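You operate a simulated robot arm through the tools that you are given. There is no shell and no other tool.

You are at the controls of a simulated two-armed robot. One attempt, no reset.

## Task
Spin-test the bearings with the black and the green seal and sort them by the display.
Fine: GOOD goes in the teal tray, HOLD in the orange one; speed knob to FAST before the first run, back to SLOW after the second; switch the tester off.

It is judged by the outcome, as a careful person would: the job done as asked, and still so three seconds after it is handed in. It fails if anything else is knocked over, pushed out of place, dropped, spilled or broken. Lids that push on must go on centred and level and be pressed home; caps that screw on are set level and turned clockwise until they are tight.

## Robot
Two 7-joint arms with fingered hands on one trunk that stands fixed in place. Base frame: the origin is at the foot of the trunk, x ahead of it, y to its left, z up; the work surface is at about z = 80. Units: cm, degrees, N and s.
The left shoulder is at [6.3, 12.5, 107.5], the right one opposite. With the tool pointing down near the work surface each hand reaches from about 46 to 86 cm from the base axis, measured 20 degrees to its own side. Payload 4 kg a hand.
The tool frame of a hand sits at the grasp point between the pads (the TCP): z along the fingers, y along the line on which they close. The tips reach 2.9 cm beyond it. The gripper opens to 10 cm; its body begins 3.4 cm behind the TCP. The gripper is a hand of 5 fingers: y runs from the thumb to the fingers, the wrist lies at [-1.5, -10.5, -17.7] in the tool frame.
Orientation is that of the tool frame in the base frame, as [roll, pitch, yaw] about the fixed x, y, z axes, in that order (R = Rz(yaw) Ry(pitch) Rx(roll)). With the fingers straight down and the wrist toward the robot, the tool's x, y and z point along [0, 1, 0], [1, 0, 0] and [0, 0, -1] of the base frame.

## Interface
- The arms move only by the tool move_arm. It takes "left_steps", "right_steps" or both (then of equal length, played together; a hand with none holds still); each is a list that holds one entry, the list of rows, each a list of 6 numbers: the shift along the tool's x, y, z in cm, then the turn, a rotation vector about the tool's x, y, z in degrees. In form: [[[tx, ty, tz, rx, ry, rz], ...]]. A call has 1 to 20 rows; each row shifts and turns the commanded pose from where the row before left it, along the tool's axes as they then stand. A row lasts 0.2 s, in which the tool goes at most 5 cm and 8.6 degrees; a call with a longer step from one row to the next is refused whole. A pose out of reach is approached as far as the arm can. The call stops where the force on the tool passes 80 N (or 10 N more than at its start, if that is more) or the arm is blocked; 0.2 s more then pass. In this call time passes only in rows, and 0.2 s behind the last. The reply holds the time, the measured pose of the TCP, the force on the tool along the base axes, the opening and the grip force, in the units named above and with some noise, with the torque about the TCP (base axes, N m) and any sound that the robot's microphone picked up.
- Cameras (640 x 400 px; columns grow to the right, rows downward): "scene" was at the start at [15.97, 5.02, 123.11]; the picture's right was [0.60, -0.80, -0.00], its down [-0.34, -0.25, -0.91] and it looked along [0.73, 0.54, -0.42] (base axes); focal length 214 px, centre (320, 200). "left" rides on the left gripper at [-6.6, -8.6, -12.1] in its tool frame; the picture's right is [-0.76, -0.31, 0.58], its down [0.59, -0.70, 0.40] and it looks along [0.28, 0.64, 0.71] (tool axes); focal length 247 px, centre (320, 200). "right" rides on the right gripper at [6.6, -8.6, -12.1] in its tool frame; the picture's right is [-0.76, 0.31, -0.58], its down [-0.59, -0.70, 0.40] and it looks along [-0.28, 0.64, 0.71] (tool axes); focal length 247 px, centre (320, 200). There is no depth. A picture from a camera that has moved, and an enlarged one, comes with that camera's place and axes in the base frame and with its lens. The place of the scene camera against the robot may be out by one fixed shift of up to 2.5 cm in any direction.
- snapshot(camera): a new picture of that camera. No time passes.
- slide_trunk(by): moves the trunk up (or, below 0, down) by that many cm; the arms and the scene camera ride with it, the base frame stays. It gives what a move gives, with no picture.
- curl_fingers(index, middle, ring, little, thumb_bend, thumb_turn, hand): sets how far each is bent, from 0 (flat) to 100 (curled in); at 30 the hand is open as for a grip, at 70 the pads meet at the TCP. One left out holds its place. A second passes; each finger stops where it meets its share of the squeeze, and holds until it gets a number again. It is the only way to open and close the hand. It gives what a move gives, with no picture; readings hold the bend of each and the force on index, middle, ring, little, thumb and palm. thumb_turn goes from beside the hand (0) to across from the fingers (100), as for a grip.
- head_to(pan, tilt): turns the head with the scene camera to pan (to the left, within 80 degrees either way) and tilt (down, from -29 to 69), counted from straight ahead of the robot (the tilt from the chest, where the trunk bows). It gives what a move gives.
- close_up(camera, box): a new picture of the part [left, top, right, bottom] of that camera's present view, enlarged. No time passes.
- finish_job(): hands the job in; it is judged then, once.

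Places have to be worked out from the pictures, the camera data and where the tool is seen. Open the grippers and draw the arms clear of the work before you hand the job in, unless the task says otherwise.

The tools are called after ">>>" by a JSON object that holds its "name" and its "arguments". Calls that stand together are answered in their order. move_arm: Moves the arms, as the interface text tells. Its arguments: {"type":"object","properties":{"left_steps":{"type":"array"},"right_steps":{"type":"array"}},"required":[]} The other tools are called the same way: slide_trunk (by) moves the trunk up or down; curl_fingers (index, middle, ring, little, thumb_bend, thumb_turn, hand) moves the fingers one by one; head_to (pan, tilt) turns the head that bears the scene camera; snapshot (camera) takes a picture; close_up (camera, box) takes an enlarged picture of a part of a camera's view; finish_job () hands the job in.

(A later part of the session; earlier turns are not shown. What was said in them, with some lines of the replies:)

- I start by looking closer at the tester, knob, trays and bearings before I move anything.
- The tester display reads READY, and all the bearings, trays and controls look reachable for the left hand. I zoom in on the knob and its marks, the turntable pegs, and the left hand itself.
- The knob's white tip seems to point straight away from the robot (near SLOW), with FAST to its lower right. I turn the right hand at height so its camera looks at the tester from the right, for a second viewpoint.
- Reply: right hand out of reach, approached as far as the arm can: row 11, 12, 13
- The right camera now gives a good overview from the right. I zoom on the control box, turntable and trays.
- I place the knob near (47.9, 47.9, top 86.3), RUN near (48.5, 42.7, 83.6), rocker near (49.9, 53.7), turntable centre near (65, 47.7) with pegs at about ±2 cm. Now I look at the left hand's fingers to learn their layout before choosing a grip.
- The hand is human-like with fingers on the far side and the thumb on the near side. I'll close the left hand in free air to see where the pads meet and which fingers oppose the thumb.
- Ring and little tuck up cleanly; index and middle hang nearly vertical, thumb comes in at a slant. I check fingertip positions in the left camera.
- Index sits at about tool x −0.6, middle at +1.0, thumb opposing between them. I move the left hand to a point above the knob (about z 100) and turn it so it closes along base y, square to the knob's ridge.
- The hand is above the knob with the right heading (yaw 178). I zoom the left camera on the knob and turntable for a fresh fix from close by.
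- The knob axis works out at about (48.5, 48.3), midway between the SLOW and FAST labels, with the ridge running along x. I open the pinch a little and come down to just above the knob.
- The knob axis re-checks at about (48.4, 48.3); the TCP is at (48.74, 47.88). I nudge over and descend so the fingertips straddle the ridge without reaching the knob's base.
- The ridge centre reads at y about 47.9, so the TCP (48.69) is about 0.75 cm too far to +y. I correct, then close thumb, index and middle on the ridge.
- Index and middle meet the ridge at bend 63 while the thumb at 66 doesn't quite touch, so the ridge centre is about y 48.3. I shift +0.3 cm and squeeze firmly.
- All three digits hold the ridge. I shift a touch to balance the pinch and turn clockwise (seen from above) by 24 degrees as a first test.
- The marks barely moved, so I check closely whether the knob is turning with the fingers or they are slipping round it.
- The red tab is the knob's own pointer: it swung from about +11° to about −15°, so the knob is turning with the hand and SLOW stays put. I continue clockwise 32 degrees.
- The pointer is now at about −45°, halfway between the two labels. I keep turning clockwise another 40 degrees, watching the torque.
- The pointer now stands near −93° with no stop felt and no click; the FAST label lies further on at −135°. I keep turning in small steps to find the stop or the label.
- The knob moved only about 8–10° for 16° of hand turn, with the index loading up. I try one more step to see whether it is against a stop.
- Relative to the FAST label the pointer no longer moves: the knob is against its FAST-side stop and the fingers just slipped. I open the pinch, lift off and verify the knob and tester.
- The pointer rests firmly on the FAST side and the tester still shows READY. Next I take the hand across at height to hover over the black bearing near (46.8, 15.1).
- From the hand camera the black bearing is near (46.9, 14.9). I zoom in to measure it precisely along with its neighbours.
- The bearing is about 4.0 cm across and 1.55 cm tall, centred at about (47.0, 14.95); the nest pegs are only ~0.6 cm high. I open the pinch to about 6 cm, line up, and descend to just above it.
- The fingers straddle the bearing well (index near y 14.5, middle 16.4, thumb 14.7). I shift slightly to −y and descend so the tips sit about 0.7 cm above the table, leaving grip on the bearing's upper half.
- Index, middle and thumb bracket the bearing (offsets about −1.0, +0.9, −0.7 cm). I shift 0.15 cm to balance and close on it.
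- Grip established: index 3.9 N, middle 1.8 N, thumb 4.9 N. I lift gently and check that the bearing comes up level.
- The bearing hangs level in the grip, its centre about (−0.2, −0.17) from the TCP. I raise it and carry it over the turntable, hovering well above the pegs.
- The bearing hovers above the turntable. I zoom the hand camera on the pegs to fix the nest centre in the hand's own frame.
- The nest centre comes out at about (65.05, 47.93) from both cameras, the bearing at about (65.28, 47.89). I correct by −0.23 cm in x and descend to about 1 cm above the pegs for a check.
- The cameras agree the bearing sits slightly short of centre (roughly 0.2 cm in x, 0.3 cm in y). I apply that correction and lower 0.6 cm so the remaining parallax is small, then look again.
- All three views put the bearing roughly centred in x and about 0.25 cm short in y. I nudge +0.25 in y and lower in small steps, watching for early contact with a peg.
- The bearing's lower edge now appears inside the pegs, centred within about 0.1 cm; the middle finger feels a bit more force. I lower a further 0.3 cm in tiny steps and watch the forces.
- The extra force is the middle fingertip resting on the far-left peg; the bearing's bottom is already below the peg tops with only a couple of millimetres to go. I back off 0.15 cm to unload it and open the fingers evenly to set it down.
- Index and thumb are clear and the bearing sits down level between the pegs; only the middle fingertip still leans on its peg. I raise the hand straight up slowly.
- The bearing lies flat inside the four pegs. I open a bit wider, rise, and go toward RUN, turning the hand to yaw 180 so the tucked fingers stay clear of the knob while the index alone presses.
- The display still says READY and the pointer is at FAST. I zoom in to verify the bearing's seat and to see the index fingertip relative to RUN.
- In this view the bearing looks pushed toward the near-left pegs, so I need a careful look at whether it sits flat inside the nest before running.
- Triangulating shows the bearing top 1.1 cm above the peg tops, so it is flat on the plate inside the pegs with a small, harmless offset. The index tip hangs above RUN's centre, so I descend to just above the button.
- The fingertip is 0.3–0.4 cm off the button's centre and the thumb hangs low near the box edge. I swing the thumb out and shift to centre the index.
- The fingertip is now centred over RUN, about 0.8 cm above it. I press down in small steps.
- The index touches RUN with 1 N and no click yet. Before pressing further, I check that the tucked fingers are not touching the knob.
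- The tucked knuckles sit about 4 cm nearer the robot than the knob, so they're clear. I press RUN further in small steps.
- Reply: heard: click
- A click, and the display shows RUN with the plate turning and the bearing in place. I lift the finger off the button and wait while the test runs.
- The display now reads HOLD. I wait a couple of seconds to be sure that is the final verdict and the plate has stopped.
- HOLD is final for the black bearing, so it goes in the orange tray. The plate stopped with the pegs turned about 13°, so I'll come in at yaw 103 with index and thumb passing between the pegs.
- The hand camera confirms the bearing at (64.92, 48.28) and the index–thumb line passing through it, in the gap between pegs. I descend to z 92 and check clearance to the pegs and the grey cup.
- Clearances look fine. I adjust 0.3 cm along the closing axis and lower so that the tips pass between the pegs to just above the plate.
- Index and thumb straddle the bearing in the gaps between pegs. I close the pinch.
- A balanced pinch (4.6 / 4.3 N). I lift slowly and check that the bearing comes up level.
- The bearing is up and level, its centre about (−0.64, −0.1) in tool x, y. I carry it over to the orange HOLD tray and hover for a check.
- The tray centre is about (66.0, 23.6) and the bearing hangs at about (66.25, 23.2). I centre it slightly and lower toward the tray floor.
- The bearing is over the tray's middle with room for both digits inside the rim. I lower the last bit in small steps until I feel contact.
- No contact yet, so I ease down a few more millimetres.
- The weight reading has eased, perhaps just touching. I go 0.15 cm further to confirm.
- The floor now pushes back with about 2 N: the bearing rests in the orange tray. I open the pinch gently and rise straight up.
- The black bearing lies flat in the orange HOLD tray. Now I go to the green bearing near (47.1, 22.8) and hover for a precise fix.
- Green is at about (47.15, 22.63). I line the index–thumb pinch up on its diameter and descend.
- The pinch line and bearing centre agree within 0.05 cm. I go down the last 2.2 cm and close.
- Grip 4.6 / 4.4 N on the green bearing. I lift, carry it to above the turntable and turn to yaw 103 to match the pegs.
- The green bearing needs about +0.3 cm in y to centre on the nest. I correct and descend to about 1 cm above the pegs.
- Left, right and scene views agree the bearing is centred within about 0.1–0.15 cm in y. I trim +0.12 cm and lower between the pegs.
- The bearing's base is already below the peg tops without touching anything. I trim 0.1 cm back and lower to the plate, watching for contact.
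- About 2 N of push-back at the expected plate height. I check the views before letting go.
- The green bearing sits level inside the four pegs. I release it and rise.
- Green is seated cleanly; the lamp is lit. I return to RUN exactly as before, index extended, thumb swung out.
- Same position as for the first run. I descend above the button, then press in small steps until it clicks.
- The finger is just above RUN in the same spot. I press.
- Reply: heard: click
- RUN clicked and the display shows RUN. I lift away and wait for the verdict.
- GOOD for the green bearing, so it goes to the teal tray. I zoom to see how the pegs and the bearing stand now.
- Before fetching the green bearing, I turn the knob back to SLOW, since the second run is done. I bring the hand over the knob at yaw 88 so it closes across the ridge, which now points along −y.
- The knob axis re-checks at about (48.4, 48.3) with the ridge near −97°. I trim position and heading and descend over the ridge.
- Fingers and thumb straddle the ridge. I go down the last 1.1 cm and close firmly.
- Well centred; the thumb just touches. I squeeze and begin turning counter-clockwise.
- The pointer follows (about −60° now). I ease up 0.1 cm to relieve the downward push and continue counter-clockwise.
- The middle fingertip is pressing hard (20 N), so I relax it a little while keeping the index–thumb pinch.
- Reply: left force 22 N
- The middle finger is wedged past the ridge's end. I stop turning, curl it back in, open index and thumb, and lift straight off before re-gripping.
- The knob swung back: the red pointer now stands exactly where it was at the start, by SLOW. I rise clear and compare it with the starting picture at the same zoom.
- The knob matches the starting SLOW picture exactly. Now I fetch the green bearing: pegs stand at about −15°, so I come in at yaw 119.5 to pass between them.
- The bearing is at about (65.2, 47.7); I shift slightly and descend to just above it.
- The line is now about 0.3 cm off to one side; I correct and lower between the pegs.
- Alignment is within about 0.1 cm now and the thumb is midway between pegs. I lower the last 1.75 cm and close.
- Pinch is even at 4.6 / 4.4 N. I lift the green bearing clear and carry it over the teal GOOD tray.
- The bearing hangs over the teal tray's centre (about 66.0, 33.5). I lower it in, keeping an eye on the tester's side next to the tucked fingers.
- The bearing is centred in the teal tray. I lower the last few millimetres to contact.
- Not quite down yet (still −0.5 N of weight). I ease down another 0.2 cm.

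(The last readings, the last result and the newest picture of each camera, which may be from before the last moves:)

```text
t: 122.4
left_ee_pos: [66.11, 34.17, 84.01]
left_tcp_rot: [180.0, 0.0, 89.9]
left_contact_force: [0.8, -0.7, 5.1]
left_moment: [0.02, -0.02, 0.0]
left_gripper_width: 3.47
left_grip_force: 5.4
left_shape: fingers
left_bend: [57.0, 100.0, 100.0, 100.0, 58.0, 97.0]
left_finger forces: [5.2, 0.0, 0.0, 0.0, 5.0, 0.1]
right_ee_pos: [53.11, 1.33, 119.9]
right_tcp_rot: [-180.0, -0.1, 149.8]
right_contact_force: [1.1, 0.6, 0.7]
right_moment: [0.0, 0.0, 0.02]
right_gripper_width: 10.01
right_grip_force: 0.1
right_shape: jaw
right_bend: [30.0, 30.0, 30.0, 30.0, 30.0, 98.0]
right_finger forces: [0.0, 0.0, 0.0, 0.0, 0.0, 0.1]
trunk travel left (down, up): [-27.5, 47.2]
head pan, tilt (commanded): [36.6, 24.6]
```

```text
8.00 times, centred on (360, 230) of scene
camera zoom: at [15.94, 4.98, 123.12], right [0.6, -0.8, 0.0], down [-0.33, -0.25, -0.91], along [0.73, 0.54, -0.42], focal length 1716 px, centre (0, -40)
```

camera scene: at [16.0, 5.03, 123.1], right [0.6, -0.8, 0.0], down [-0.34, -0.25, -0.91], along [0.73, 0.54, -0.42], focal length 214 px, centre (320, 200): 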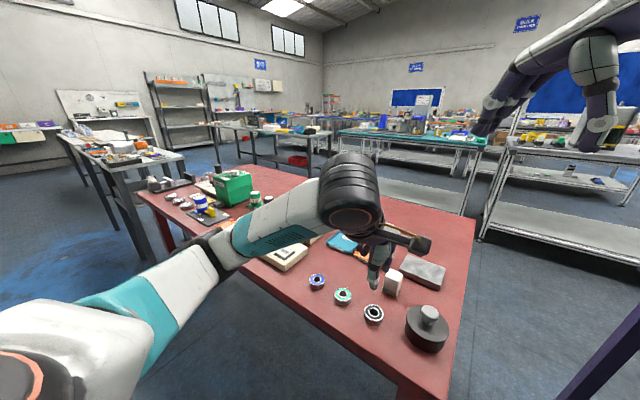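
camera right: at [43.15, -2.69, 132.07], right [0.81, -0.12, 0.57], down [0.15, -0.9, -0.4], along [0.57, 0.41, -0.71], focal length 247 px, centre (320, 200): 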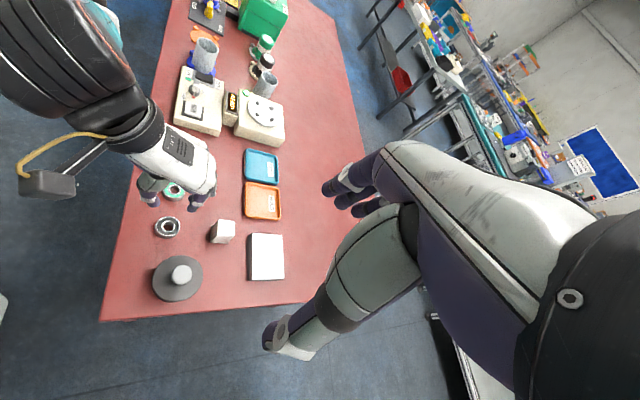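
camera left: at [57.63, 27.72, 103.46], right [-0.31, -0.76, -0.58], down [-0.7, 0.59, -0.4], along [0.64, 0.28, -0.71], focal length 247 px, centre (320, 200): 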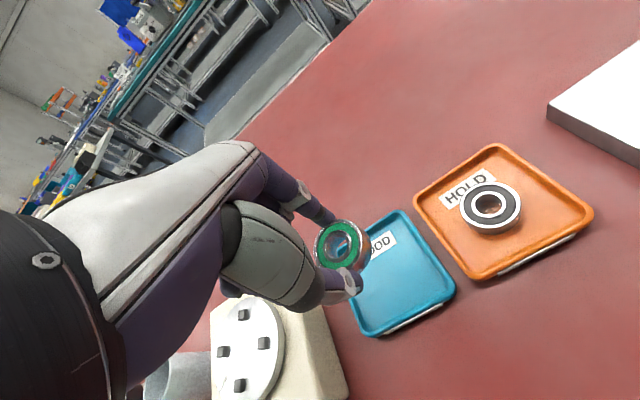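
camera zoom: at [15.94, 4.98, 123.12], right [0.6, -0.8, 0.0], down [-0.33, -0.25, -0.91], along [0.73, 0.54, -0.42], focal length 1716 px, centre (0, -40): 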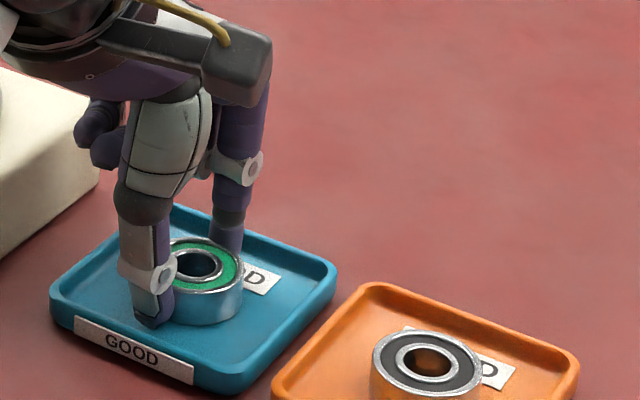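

The green bearing rests on the teal tray floor (5 N push-back). I open the pinch and rise straight up.

>>> {"name": "curl_fingers", "arguments": {"hand": "left", "index": 51, "thumb_bend": 52}}

>>> {"name": "move_arm", "arguments": {"left_steps": [[[0, 0, -0.5, 0, 0, 0], [0, 0, -1, 0, 0, 0], [0, 0, -2, 0, 0, 0], [0, 0, -4, 0, 0, 0], [0, 0, -4, 0, 0, 0], [0, 0, -4, 0, 0, 0], [0, 0, 0, 0, 0, 0]]]}}

>>> {"name": "snapshot", "arguments": {"camera": "scene"}}

>>> {"name": "snapshot", "arguments": {"camera": "left"}}

```text
t: 123.4
left_ee_pos: [66.06, 34.21, 83.9]
left_tcp_rot: [-180.0, 0.0, 90.0]
left_contact_force: [0.0, -0.9, -0.8]
left_moment: [0.01, 0.0, -0.01]
left_gripper_width: 4.62
left_grip_force: 0.1
left_shape: fingers
left_bend: [51.0, 100.0, 100.0, 100.0, 52.0, 97.0]
left_finger forces: [0.0, 0.0, 0.1, 0.0, 0.0, 0.0]
right_ee_pos: [53.13, 1.43, 119.82]
right_tcp_rot: [180.0, -0.2, 149.8]
right_contact_force: [-0.3, -0.5, 0.3]
right_moment: [0.02, -0.01, 0.01]
right_gripper_width: 9.97
right_grip_force: 0.0
right_shape: jaw
right_bend: [30.0, 30.0, 30.0, 30.0, 30.0, 98.0]
right_finger forces: [0.0, 0.1, 0.1, 0.1, 0.1, 0.1]
trunk travel left (down, up): [-27.5, 47.2]
head pan, tilt (commanded): [36.6, 24.6]
```

```text
t: 125.0
left_ee_pos: [65.96, 33.9, 99.37]
left_tcp_rot: [-179.9, 0.1, 89.9]
left_contact_force: [0.2, 0.0, 0.5]
left_moment: [-0.03, 0.03, 0.01]
left_gripper_width: 4.64
left_grip_force: 0.0
left_shape: fingers
left_bend: [51.0, 100.0, 100.0, 100.0, 52.0, 97.0]
left_finger forces: [0.1, 0.0, 0.1, 0.1, 0.0, 0.0]
right_ee_pos: [53.05, 1.53, 119.85]
right_tcp_rot: [180.0, -0.2, 149.7]
right_contact_force: [-0.1, 0.2, 0.7]
right_moment: [0.01, -0.02, 0.0]
right_gripper_width: 9.99
right_grip_force: 0.1
right_shape: jaw
right_bend: [30.0, 30.0, 30.0, 30.0, 30.0, 98.0]
right_finger forces: [0.0, 0.0, 0.0, 0.1, 0.0, 0.1]
trunk travel left (down, up): [-27.5, 47.2]
head pan, tilt (commanded): [36.6, 24.6]
```

```text
taken
camera scene: at [16.0, 5.01, 123.1], right [0.6, -0.8, 0.0], down [-0.34, -0.25, -0.91], along [0.73, 0.54, -0.42], focal length 214 px, centre (320, 200)
```

scene: 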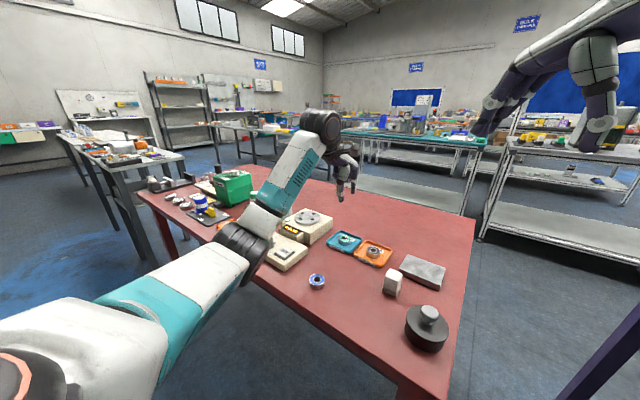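

```text
taken
camera left: at [57.55, 27.36, 111.37], right [-0.31, -0.76, -0.58], down [-0.7, 0.59, -0.4], along [0.64, 0.28, -0.71], focal length 247 px, centre (320, 200)
```

left: 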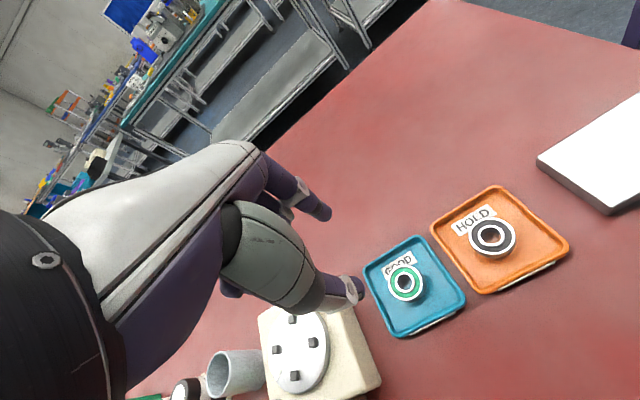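

Both bearings lie flat in their trays. Last control: switch the tester off. I bring the hand to yaw 180 above the rocker's OFF end near (51.4, 53.6), with the thumb tucked close to the index.

>>> {"name": "move_arm", "arguments": {"left_steps": [[[3.62, -3.08, 0, 0, 0, 0], [3.62, -3.08, 0, 0, 0, 0], [3.62, -3.08, 0, 0, 0, 0], [3.62, -3.08, 0, 0, 0, 0], [3.62, -3.08, 0, 0, 0, 0], [0, 0, 0, 0, 0, -8.2], [0, 0, 0, 0, 0, -8.2], [0, 0, 0, 0, 0, -8.2], [0, 0, 0, 0, 0, -8.2], [0, 0, 0, 0, 0, -8.2], [0, 0, 0, 0, 0, -8.2], [0, 0, 0, 0, 0, -8.2], [0, 0, 0, 0, 0, -8.2], [0, 0, 0, 0, 0, -8.2], [0, 0, 0, 0, 0, -8.2], [0, 0, 0, 0, 0, -8], [0, 0, 0, 0, 0, 0]]]}}

>>> {"name": "curl_fingers", "arguments": {"hand": "left", "index": 62, "middle": 100, "thumb_bend": 62}}

>>> {"name": "snapshot", "arguments": {"camera": "left"}}

>>> {"name": "close_up", "arguments": {"camera": "scene", "box": [220, 160, 320, 270]}}

>>> {"name": "close_up", "arguments": {"camera": "right", "box": [165, 30, 265, 140]}}

```text
t: 128.6
left_ee_pos: [50.51, 52.41, 99.45]
left_tcp_rot: [-179.9, 0.0, -179.8]
left_contact_force: [0.9, 0.0, 0.6]
left_moment: [0.0, -0.01, -0.01]
left_gripper_width: 4.66
left_grip_force: 0.1
left_shape: fingers
left_bend: [51.0, 100.0, 100.0, 100.0, 52.0, 98.0]
left_finger forces: [0.0, 0.1, 0.0, 0.1, 0.1, 0.1]
right_ee_pos: [53.12, 1.53, 119.77]
right_tcp_rot: [-180.0, -0.1, 149.8]
right_contact_force: [-0.1, 0.0, 0.7]
right_moment: [-0.04, -0.01, -0.01]
right_gripper_width: 10.01
right_grip_force: 0.0
right_shape: jaw
right_bend: [30.0, 30.0, 30.0, 30.0, 30.0, 98.0]
right_finger forces: [0.0, 0.0, 0.1, 0.1, 0.1, 0.1]
trunk travel left (down, up): [-27.5, 47.2]
head pan, tilt (commanded): [36.6, 24.6]
```

```text
t: 129.6
left_ee_pos: [50.67, 52.3, 99.36]
left_tcp_rot: [179.9, -0.1, 180.0]
left_contact_force: [0.3, -0.6, 0.6]
left_moment: [-0.01, -0.01, 0.02]
left_gripper_width: 2.09
left_grip_force: 0.1
left_shape: fingers
left_bend: [62.0, 100.0, 100.0, 100.0, 62.0, 98.0]
left_finger forces: [0.0, 0.0, 0.1, 0.0, 0.1, 0.0]
right_ee_pos: [53.11, 1.42, 119.92]
right_tcp_rot: [-179.9, -0.1, 149.9]
right_contact_force: [0.6, 0.2, 1.1]
right_moment: [0.0, -0.02, 0.01]
right_gripper_width: 10.01
right_grip_force: 0.0
right_shape: jaw
right_bend: [30.0, 30.0, 30.0, 30.0, 30.0, 98.0]
right_finger forces: [0.1, 0.1, 0.0, 0.1, 0.1, 0.1]
trunk travel left (down, up): [-27.5, 47.2]
head pan, tilt (commanded): [36.6, 24.6]
```

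```text
taken
camera left: at [57.19, 43.77, 111.54], right [0.76, -0.31, -0.58], down [-0.59, -0.7, -0.4], along [-0.28, 0.64, -0.71], focal length 247 px, centre (320, 200)
```

left: 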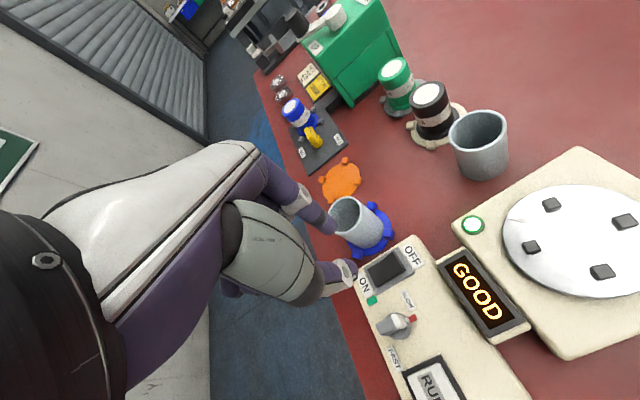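

```text
3.64 times, centred on (270, 215) of scene
camera zoom: at [15.98, 5.0, 123.11], right [0.6, -0.8, 0.0], down [-0.34, -0.25, -0.91], along [0.73, 0.54, -0.42], focal length 780 px, centre (502, 146)
```

zoom: 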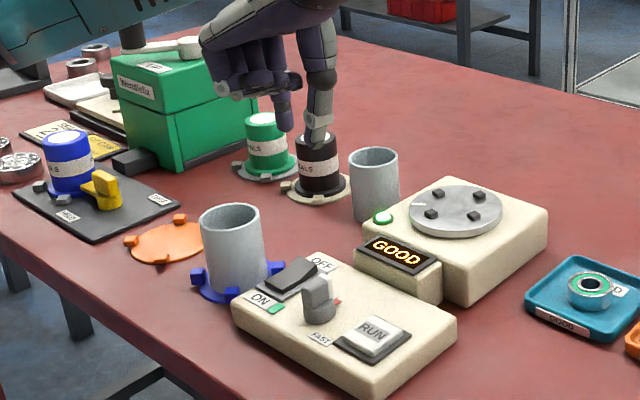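

```text
3.64 times, centred on (215, 85) of right
camera zoom: at [43.13, -2.71, 132.07], right [0.81, -0.12, 0.57], down [0.15, -0.9, -0.4], along [0.57, 0.41, -0.71], focal length 898 px, centre (702, 618)
```

zoom: 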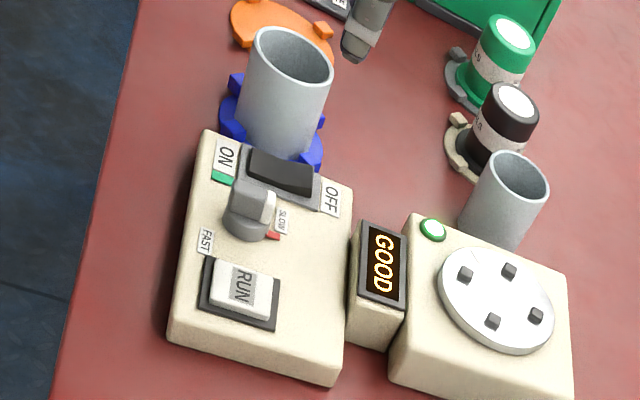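

The hand is poised high above the rocker. I zoom in to fix the rocker's OFF end, the cup and the fingertip.

>>> {"name": "close_up", "arguments": {"camera": "left", "box": [300, 180, 450, 330]}}

>>> {"name": "close_up", "arguments": {"camera": "scene", "box": [270, 218, 330, 268]}}

>>> {"name": "close_up", "arguments": {"camera": "scene", "box": [270, 220, 325, 265]}}

```text
2.67 times, centred on (375, 255) of left
camera zoom: at [57.19, 43.77, 111.54], right [0.76, -0.31, -0.58], down [-0.59, -0.7, -0.4], along [-0.28, 0.64, -0.71], focal length 659 px, centre (173, 53)
```

zoom: 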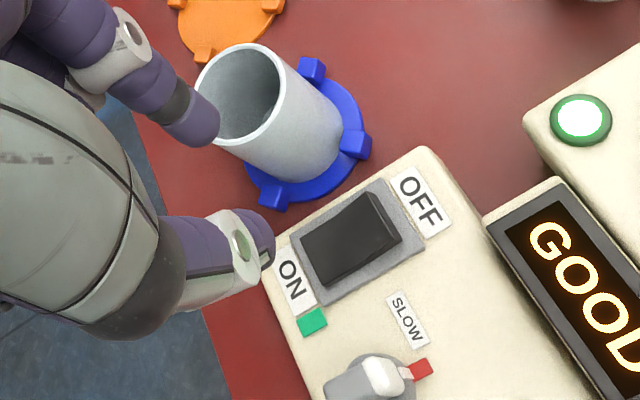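

```text
8.00 times, centred on (300, 243) of scene
camera zoom: at [15.98, 5.0, 123.11], right [0.6, -0.8, 0.0], down [-0.34, -0.25, -0.91], along [0.73, 0.54, -0.42], focal length 1716 px, centre (480, -144)
```

zoom: 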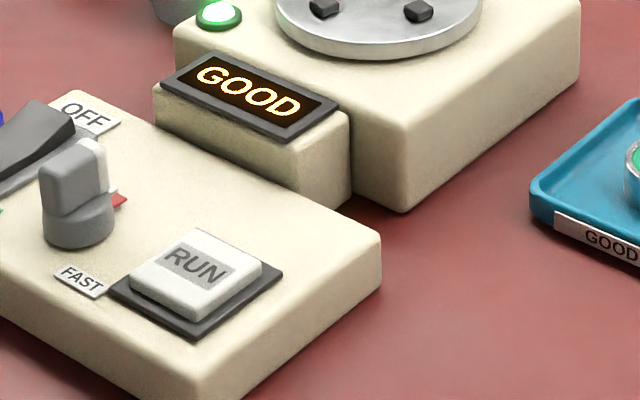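

```text
8.89 times, centred on (298, 242) of scene
camera zoom: at [15.98, 5.0, 123.11], right [0.6, -0.8, 0.0], down [-0.34, -0.25, -0.91], along [0.73, 0.54, -0.42], focal length 1906 px, centre (520, -178)
```

zoom: 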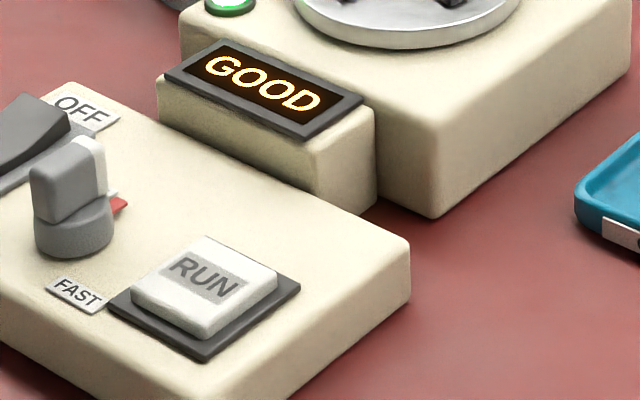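

The index tip is over the OFF end; I nudge it (+0.2, −0.4) to stay further from the cup and descend to just above the rocker.

>>> {"name": "move_arm", "arguments": {"left_steps": [[[-0.2, -0.4, 0, 0, 0, 0], [0, 0, 3, 0, 0, 0], [0, 0, 3, 0, 0, 0], [0, 0, 2, 0, 0, 0], [0, 0, 1.5, 0, 0, 0], [0, 0, 0, 0, 0, 0]]]}}

>>> {"name": "close_up", "arguments": {"camera": "left", "box": [270, 150, 430, 310]}}

>>> {"name": "close_up", "arguments": {"camera": "scene", "box": [230, 180, 310, 255]}}

>>> {"name": "close_up", "arguments": {"camera": "right", "box": [170, 40, 240, 110]}}

```text
t: 131.0
left_ee_pos: [50.83, 51.91, 89.95]
left_tcp_rot: [-180.0, 0.0, -180.0]
left_contact_force: [0.2, -0.8, 0.5]
left_moment: [0.01, 0.0, 0.01]
left_gripper_width: 2.12
left_grip_force: 0.0
left_shape: fingers
left_bend: [62.0, 100.0, 100.0, 100.0, 62.0, 98.0]
left_finger forces: [0.0, 0.0, 0.0, 0.0, 0.1, 0.1]
right_ee_pos: [53.06, 1.39, 119.9]
right_tcp_rot: [180.0, -0.1, 149.8]
right_contact_force: [-0.3, -0.5, -0.8]
right_moment: [0.01, 0.01, -0.01]
right_gripper_width: 9.97
right_grip_force: 0.0
right_shape: jaw
right_bend: [30.0, 30.0, 30.0, 30.0, 30.0, 98.0]
right_finger forces: [0.0, 0.1, 0.0, 0.0, 0.0, 0.0]
trunk travel left (down, up): [-27.5, 47.2]
head pan, tilt (commanded): [36.6, 24.6]
```

```text
2.50 times, centred on (350, 230) of left
camera zoom: at [57.44, 43.4, 102.04], right [0.76, -0.31, -0.58], down [-0.59, -0.7, -0.4], along [-0.28, 0.64, -0.71], focal length 617 px, centre (245, 125)
```

zoom: 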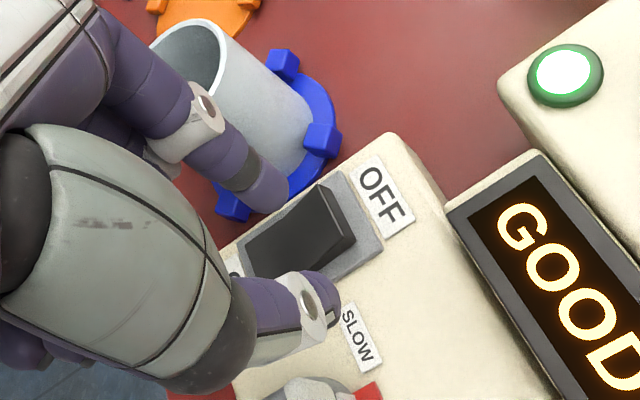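

```text
5.33 times, centred on (270, 218) of scene
camera zoom: at [15.98, 5.0, 123.11], right [0.6, -0.8, 0.0], down [-0.34, -0.25, -0.91], along [0.73, 0.54, -0.42], focal length 1144 px, centre (587, 107)
```

zoom: 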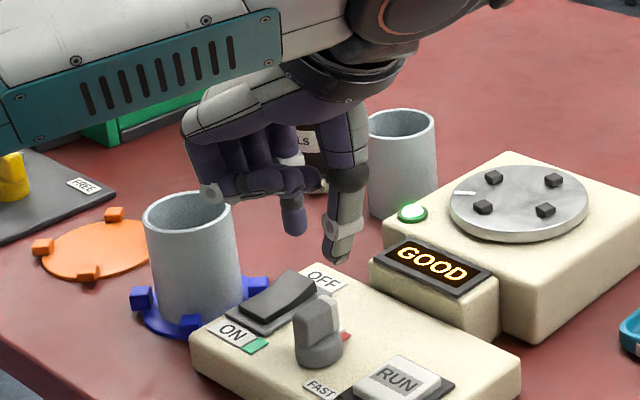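

```text
5.71 times, centred on (205, 75) of right
camera zoom: at [43.12, -2.72, 132.08], right [0.81, -0.12, 0.58], down [0.15, -0.9, -0.4], along [0.57, 0.41, -0.71], focal length 1411 px, centre (977, 914)
```

zoom: 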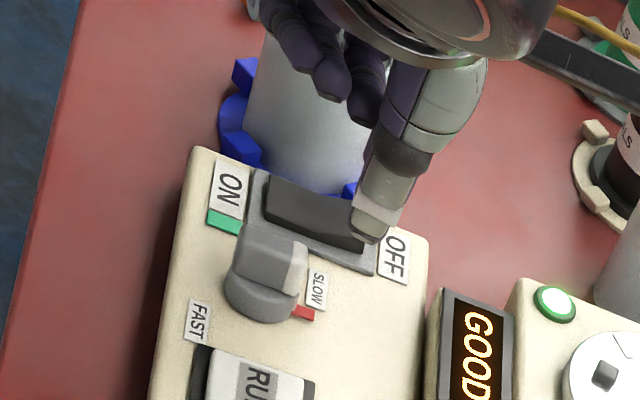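

The fingertip is right over the OFF end, and the tucked fingers stay in front of the cup and above its rim. I lower and press in small steps, watching forces and the display.

>>> {"name": "move_arm", "arguments": {"left_steps": [[[0, 0, 0.8, 0, 0, 0], [0, 0, 0.5, 0, 0, 0], [0, 0, 0.3, 0, 0, 0], [0, 0, 0, 0, 0, 0]]]}}

>>> {"name": "close_up", "arguments": {"camera": "left", "box": [270, 150, 430, 310]}}

>>> {"name": "close_up", "arguments": {"camera": "scene", "box": [230, 190, 300, 255]}}

```text
t: 132.0
left_ee_pos: [50.84, 51.95, 88.23]
left_tcp_rot: [-180.0, 0.0, 180.0]
left_contact_force: [-0.5, -0.5, 0.2]
left_moment: [-0.05, 0.03, 0.0]
left_gripper_width: 2.1
left_grip_force: 0.1
left_shape: fingers
left_bend: [62.0, 100.0, 100.0, 100.0, 62.0, 98.0]
left_finger forces: [0.0, 0.1, 0.1, 0.0, 0.1, 0.0]
right_ee_pos: [53.04, 1.51, 119.95]
right_tcp_rot: [-180.0, -0.2, 149.9]
right_contact_force: [0.5, -1.0, 0.4]
right_moment: [0.0, 0.02, 0.02]
right_gripper_width: 9.99
right_grip_force: 0.0
right_shape: jaw
right_bend: [30.0, 30.0, 30.0, 30.0, 30.0, 98.0]
right_finger forces: [0.0, 0.0, 0.0, 0.1, 0.1, 0.0]
trunk travel left (down, up): [-27.5, 47.2]
head pan, tilt (commanded): [36.6, 24.6]
```

```text
2.50 times, centred on (350, 230) of left
camera zoom: at [57.39, 43.38, 100.35], right [0.76, -0.31, -0.58], down [-0.59, -0.7, -0.4], along [-0.28, 0.64, -0.71], focal length 617 px, centre (245, 125)
```

zoom: 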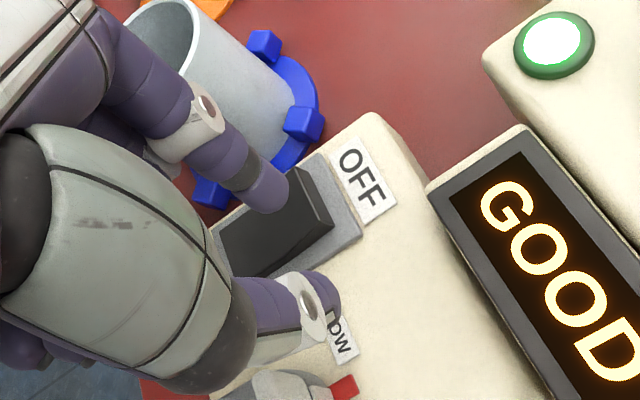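

```text
6.15 times, centred on (265, 222) of scene
camera zoom: at [15.98, 5.0, 123.11], right [0.6, -0.8, 0.0], down [-0.34, -0.25, -0.91], along [0.73, 0.54, -0.42], focal length 1320 px, centre (658, 62)
```

zoom: 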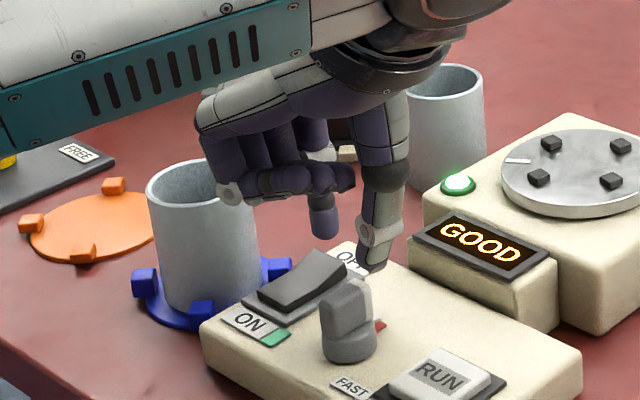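

Still no contact; the tip will land on the rocker's centreline near OFF. I continue downward in 0.2–0.3 cm steps.

>>> {"name": "move_arm", "arguments": {"left_steps": [[[0, 0, 0.25, 0, 0, 0], [0, 0, 0.2, 0, 0, 0], [0, 0, 0.2, 0, 0, 0]]]}}

>>> {"name": "close_up", "arguments": {"camera": "left", "box": [270, 150, 430, 310]}}

```text
t: 132.8
left_ee_pos: [50.96, 51.96, 87.63]
left_tcp_rot: [-179.9, 0.0, 180.0]
left_contact_force: [0.7, 0.1, 0.3]
left_moment: [-0.02, -0.01, 0.0]
left_gripper_width: 2.08
left_grip_force: 0.1
left_shape: fingers
left_bend: [62.0, 100.0, 100.0, 100.0, 62.0, 98.0]
left_finger forces: [0.0, 0.1, 0.1, 0.1, 0.0, 0.1]
right_ee_pos: [53.18, 1.46, 119.85]
right_tcp_rot: [180.0, -0.1, 149.9]
right_contact_force: [0.0, 0.2, -0.1]
right_moment: [-0.02, 0.01, -0.01]
right_gripper_width: 9.97
right_grip_force: 0.0
right_shape: jaw
right_bend: [30.0, 30.0, 30.0, 30.0, 30.0, 98.0]
right_finger forces: [0.0, 0.1, 0.0, 0.0, 0.0, 0.0]
trunk travel left (down, up): [-27.5, 47.2]
head pan, tilt (commanded): [36.6, 24.6]
```

```text
2.50 times, centred on (350, 230) of left
camera zoom: at [57.45, 43.44, 99.72], right [0.76, -0.31, -0.58], down [-0.59, -0.7, -0.4], along [-0.28, 0.64, -0.71], focal length 617 px, centre (245, 125)
```

zoom: 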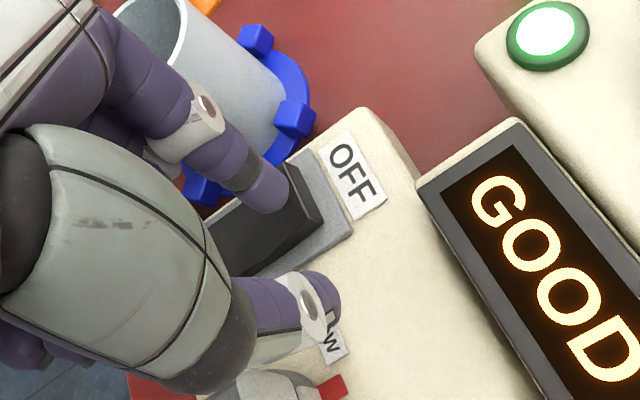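

No contact yet; I keep lowering gently.

>>> {"name": "move_arm", "arguments": {"left_steps": [[[0, 0, 0.2, 0, 0, 0], [0, 0, 0.2, 0, 0, 0], [0, 0, 0.15, 0, 0, 0]]]}}

>>> {"name": "close_up", "arguments": {"camera": "left", "box": [270, 150, 430, 310]}}

>>> {"name": "close_up", "arguments": {"camera": "scene", "box": [230, 190, 300, 255]}}

```text
t: 133.6
left_ee_pos: [50.78, 51.95, 86.99]
left_tcp_rot: [179.9, -0.1, -180.0]
left_contact_force: [-0.7, 0.5, -0.6]
left_moment: [0.01, 0.0, -0.02]
left_gripper_width: 2.09
left_grip_force: 0.0
left_shape: fingers
left_bend: [62.0, 100.0, 100.0, 100.0, 62.0, 98.0]
left_finger forces: [0.1, 0.0, 0.0, 0.0, 0.0, 0.0]
right_ee_pos: [53.07, 1.41, 119.94]
right_tcp_rot: [180.0, -0.2, 149.8]
right_contact_force: [-0.5, 0.1, -0.7]
right_moment: [-0.03, 0.02, 0.0]
right_gripper_width: 9.98
right_grip_force: 0.1
right_shape: jaw
right_bend: [30.0, 30.0, 30.0, 30.0, 30.0, 98.0]
right_finger forces: [0.0, 0.1, 0.1, 0.0, 0.0, 0.1]
trunk travel left (down, up): [-27.5, 47.2]
head pan, tilt (commanded): [36.6, 24.6]
```

```text
2.50 times, centred on (350, 230) of left
camera zoom: at [57.43, 43.39, 99.05], right [0.76, -0.31, -0.58], down [-0.59, -0.7, -0.4], along [-0.28, 0.64, -0.71], focal length 617 px, centre (245, 125)
```

zoom: 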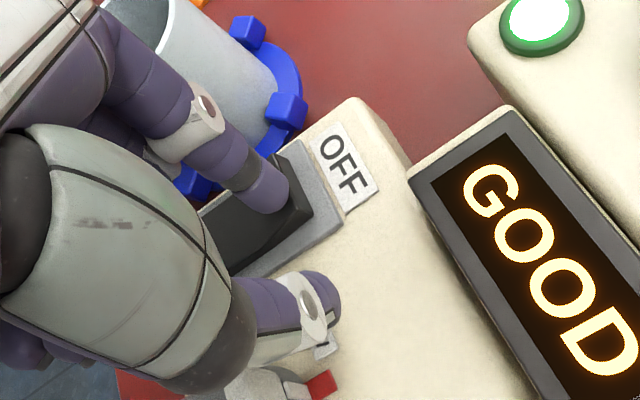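

```text
6.15 times, centred on (265, 222) of scene
camera zoom: at [15.99, 5.0, 123.1], right [0.6, -0.8, 0.0], down [-0.34, -0.25, -0.91], along [0.73, 0.54, -0.42], focal length 1320 px, centre (658, 62)
```

zoom: 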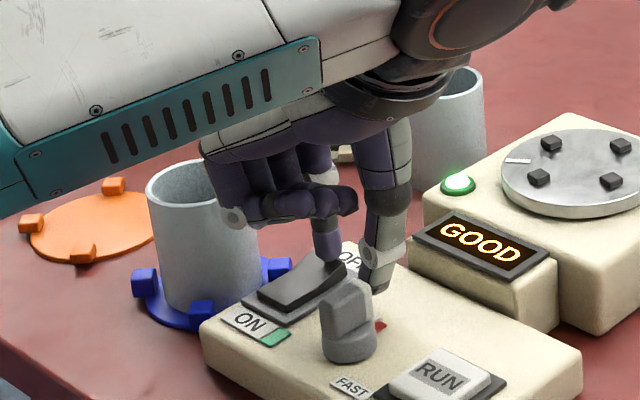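

The tip is very close to the rocker now. I continue in 0.15–0.2 cm steps.

>>> {"name": "move_arm", "arguments": {"left_steps": [[[0, 0, 0.2, 0, 0, 0], [0, 0, 0.2, 0, 0, 0], [0, 0, 0.15, 0, 0, 0]]]}}

>>> {"name": "close_up", "arguments": {"camera": "left", "box": [270, 150, 430, 310]}}

```text
t: 134.4
left_ee_pos: [50.74, 51.97, 86.55]
left_tcp_rot: [180.0, -0.1, 180.0]
left_contact_force: [0.3, -0.4, -0.3]
left_moment: [0.01, 0.01, 0.01]
left_gripper_width: 2.09
left_grip_force: 0.1
left_shape: fingers
left_bend: [62.0, 100.0, 100.0, 100.0, 62.0, 98.0]
left_finger forces: [0.0, 0.0, 0.1, 0.0, 0.0, 0.0]
right_ee_pos: [53.18, 1.49, 119.83]
right_tcp_rot: [-180.0, -0.1, 149.8]
right_contact_force: [-0.1, 0.1, 0.6]
right_moment: [-0.01, 0.02, -0.03]
right_gripper_width: 10.01
right_grip_force: 0.0
right_shape: jaw
right_bend: [30.0, 30.0, 30.0, 30.0, 30.0, 98.0]
right_finger forces: [0.0, 0.0, 0.0, 0.1, 0.0, 0.0]
trunk travel left (down, up): [-27.5, 47.2]
head pan, tilt (commanded): [36.6, 24.6]
heard: click
```

```text
2.50 times, centred on (350, 230) of left
camera zoom: at [57.43, 43.39, 98.57], right [0.76, -0.31, -0.58], down [-0.59, -0.7, -0.4], along [-0.28, 0.64, -0.71], focal length 617 px, centre (245, 125)
```

zoom: 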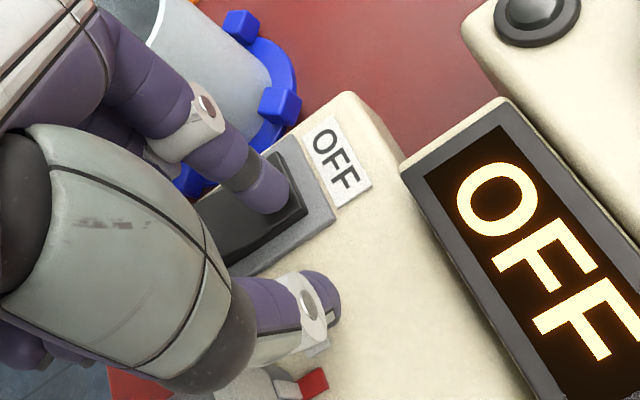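

A click: the display reads OFF and the green lamp is out. I rise straight up away from the switch.

>>> {"name": "move_arm", "arguments": {"left_steps": [[[0, 0, -0.5, 0, 0, 0], [0, 0, -1.5, 0, 0, 0], [0, 0, -3, 0, 0, 0], [0, 0, -4, 0, 0, 0], [0, 0, -4, 0, 0, 0], [0, 0, 0, 0, 0, 0]]]}}

>>> {"name": "snapshot", "arguments": {"camera": "left"}}

>>> {"name": "close_up", "arguments": {"camera": "right", "box": [165, 40, 305, 150]}}

```text
t: 135.8
left_ee_pos: [50.76, 51.94, 99.54]
left_tcp_rot: [-180.0, 0.0, 180.0]
left_contact_force: [0.1, -0.2, 0.0]
left_moment: [0.01, -0.01, -0.01]
left_gripper_width: 2.12
left_grip_force: 0.0
left_shape: fingers
left_bend: [62.0, 100.0, 100.0, 100.0, 62.0, 98.0]
left_finger forces: [0.1, 0.1, 0.0, 0.0, 0.0, 0.0]
right_ee_pos: [53.19, 1.49, 119.83]
right_tcp_rot: [-180.0, 0.0, 149.8]
right_contact_force: [0.4, -0.4, -0.1]
right_moment: [-0.01, -0.02, 0.0]
right_gripper_width: 9.98
right_grip_force: 0.1
right_shape: jaw
right_bend: [30.0, 30.0, 30.0, 30.0, 30.0, 98.0]
right_finger forces: [0.0, 0.1, 0.0, 0.0, 0.1, 0.1]
trunk travel left (down, up): [-27.5, 47.2]
head pan, tilt (commanded): [36.6, 24.6]
```

```text
taken
camera left: at [57.37, 43.33, 111.58], right [0.76, -0.31, -0.58], down [-0.59, -0.7, -0.4], along [-0.28, 0.64, -0.71], focal length 247 px, centre (320, 200)
```

left: 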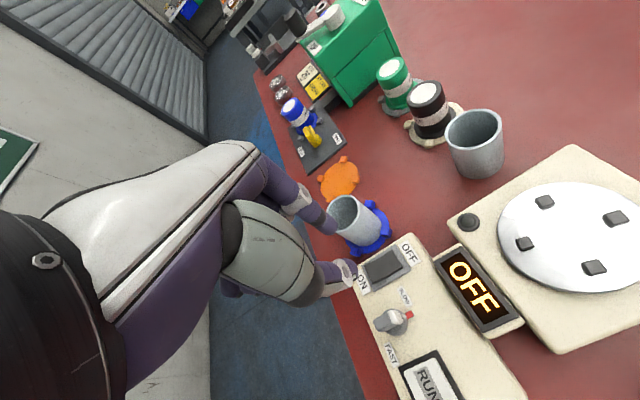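

```text
3.64 times, centred on (235, 95) of right
camera zoom: at [43.16, -2.69, 132.05], right [0.81, -0.12, 0.57], down [0.15, -0.9, -0.4], along [0.57, 0.41, -0.71], focal length 898 px, centre (629, 582)
```

zoom: 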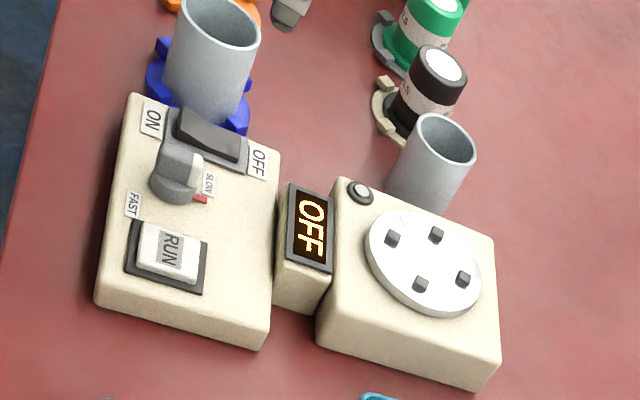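

Tester off, knob at SLOW, plate empty. I raise, turn back and draw the left arm clear toward its starting place, then open the hand.

>>> {"name": "move_arm", "arguments": {"left_steps": [[[0, 0, -3, 0, 0, 0], [0, 0, 0, 0, 0, 8.2], [0, 0, 0, 0, 0, 8.2], [0, 0, 0, 0, 0, 8.2], [0, 0, 0, 0, 0, 8.2], [0, 0, 0, 0, 0, 8.2], [0, 0, 0, 0, 0, 8.2], [0, 0, 0, 0, 0, 8.2], [0, 0, 0, 0, 0, 8.2], [0, 0, 0, 0, 0, 8.2], [0, 0, 0, 0, 0, 8.2], [0, 0, 0, 0, 0, 8], [-1.73, -3.27, -1.3, 0, 0, 0], [-1.73, -3.27, -1.3, 0, 0, 0], [-1.73, -3.27, -1.3, 0, 0, 0], [-1.73, -3.27, -1.3, 0, 0, 0], [-1.73, -3.27, -1.3, 0, 0, 0], [-1.73, -3.27, -1.3, 0, 0, 0], [0, 0, 0, 0, 0, 0]]]}}

>>> {"name": "curl_fingers", "arguments": {"hand": "left", "index": 30, "middle": 30, "ring": 30, "little": 30, "thumb_bend": 30}}

>>> {"name": "snapshot", "arguments": {"camera": "scene"}}

>>> {"name": "snapshot", "arguments": {"camera": "right"}}

>>> {"name": "close_up", "arguments": {"camera": "scene", "box": [230, 190, 430, 340]}}

```text
t: 139.8
left_ee_pos: [31.41, 41.67, 110.19]
left_tcp_rot: [-179.8, 0.1, 89.9]
left_contact_force: [-0.1, -0.2, -0.3]
left_moment: [-0.01, 0.02, 0.02]
left_gripper_width: 2.09
left_grip_force: 0.0
left_shape: fingers
left_bend: [62.0, 100.0, 100.0, 100.0, 62.0, 98.0]
left_finger forces: [0.0, 0.1, 0.0, 0.0, 0.0, 0.0]
right_ee_pos: [53.11, 1.58, 119.89]
right_tcp_rot: [180.0, -0.1, 149.8]
right_contact_force: [-0.2, -0.7, -0.2]
right_moment: [-0.01, 0.01, 0.01]
right_gripper_width: 9.98
right_grip_force: 0.0
right_shape: jaw
right_bend: [30.0, 30.0, 30.0, 30.0, 30.0, 98.0]
right_finger forces: [0.0, 0.0, 0.0, 0.0, 0.0, 0.1]
trunk travel left (down, up): [-27.5, 47.2]
head pan, tilt (commanded): [36.6, 24.6]
```

```text
t: 140.8
left_ee_pos: [31.58, 41.69, 110.32]
left_tcp_rot: [-179.9, 0.1, 90.0]
left_contact_force: [0.1, 0.3, 0.1]
left_moment: [-0.01, 0.01, -0.02]
left_gripper_width: 9.85
left_grip_force: 0.0
left_shape: fingers
left_bend: [30.0, 30.0, 30.0, 30.0, 30.0, 98.0]
left_finger forces: [0.1, 0.0, 0.0, 0.0, 0.0, 0.0]
right_ee_pos: [53.09, 1.42, 119.83]
right_tcp_rot: [180.0, -0.1, 149.8]
right_contact_force: [0.4, -0.5, -0.2]
right_moment: [-0.03, 0.01, -0.04]
right_gripper_width: 9.99
right_grip_force: 0.0
right_shape: jaw
right_bend: [30.0, 30.0, 30.0, 30.0, 30.0, 98.0]
right_finger forces: [0.1, 0.0, 0.0, 0.1, 0.1, 0.1]
trunk travel left (down, up): [-27.5, 47.2]
head pan, tilt (commanded): [36.6, 24.6]
```

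```text
taken
camera scene: at [15.96, 5.0, 123.11], right [0.6, -0.8, 0.0], down [-0.34, -0.25, -0.91], along [0.73, 0.54, -0.42], focal length 214 px, centre (320, 200)
```

scene: 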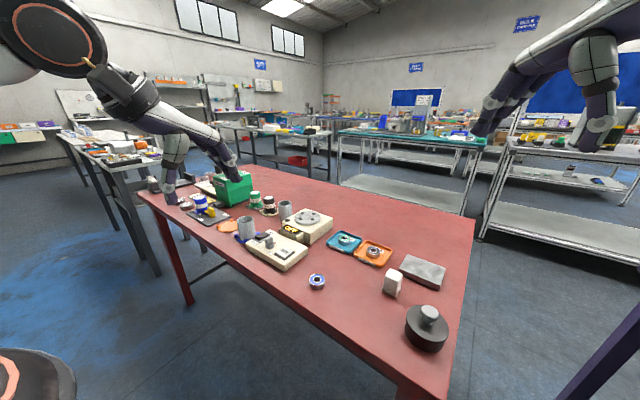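

```text
taken
camera right: at [43.11, -2.71, 132.08], right [0.81, -0.12, 0.58], down [0.15, -0.9, -0.4], along [0.57, 0.41, -0.71], focal length 247 px, centre (320, 200)
```

right: 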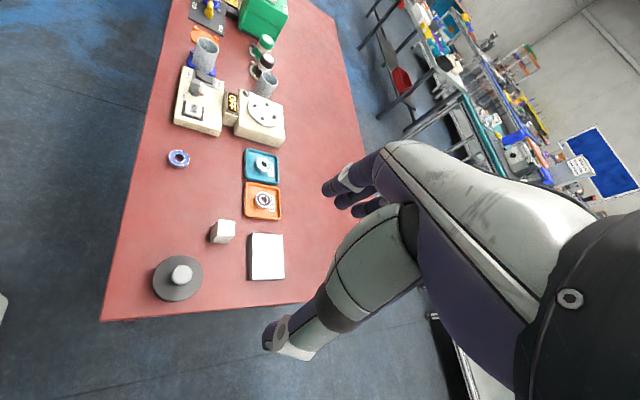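

```text
2.67 times, centred on (330, 265) of scene
camera zoom: at [15.96, 5.0, 123.11], right [0.6, -0.8, 0.0], down [-0.34, -0.25, -0.91], along [0.73, 0.54, -0.42], focal length 572 px, centre (293, 27)
```

zoom: 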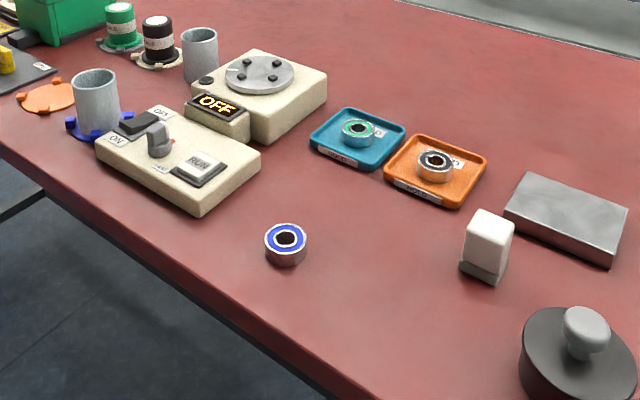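

Everything is in place: black in the orange HOLD tray, green in the teal GOOD tray, knob back at SLOW, display OFF, and blue and the other items untouched. Both hands are open and clear, so I hand the job in.

>>> {"name": "finish_job", "arguments": {}}

```text
The job is handed in.
```

Both bearings are tested and sorted by the display, and the job is handed in:

| Bearing | Display | Tray |
|---|---|---|
| Black seal | HOLD | Orange |
| Green seal | GOOD | Teal |

- **Speed knob:** I set it to FAST before the first run and turned it back to SLOW after the second. It now matches its starting position.
- **Tester:** It is switched off. The display reads OFF and the lamp is out.
- **Work area:** The blue-seal bearing and the other items were left alone, and the final pictures show nothing moved. The left arm is drawn back near its starting place. The right stayed well above the table. Both hands are open.

While I was turning the knob back to SLOW, the middle finger wedged against it and pressed with about 25 N. I let go and lifted off. The knob settled at SLOW and shows no sign of damage in the pictures.
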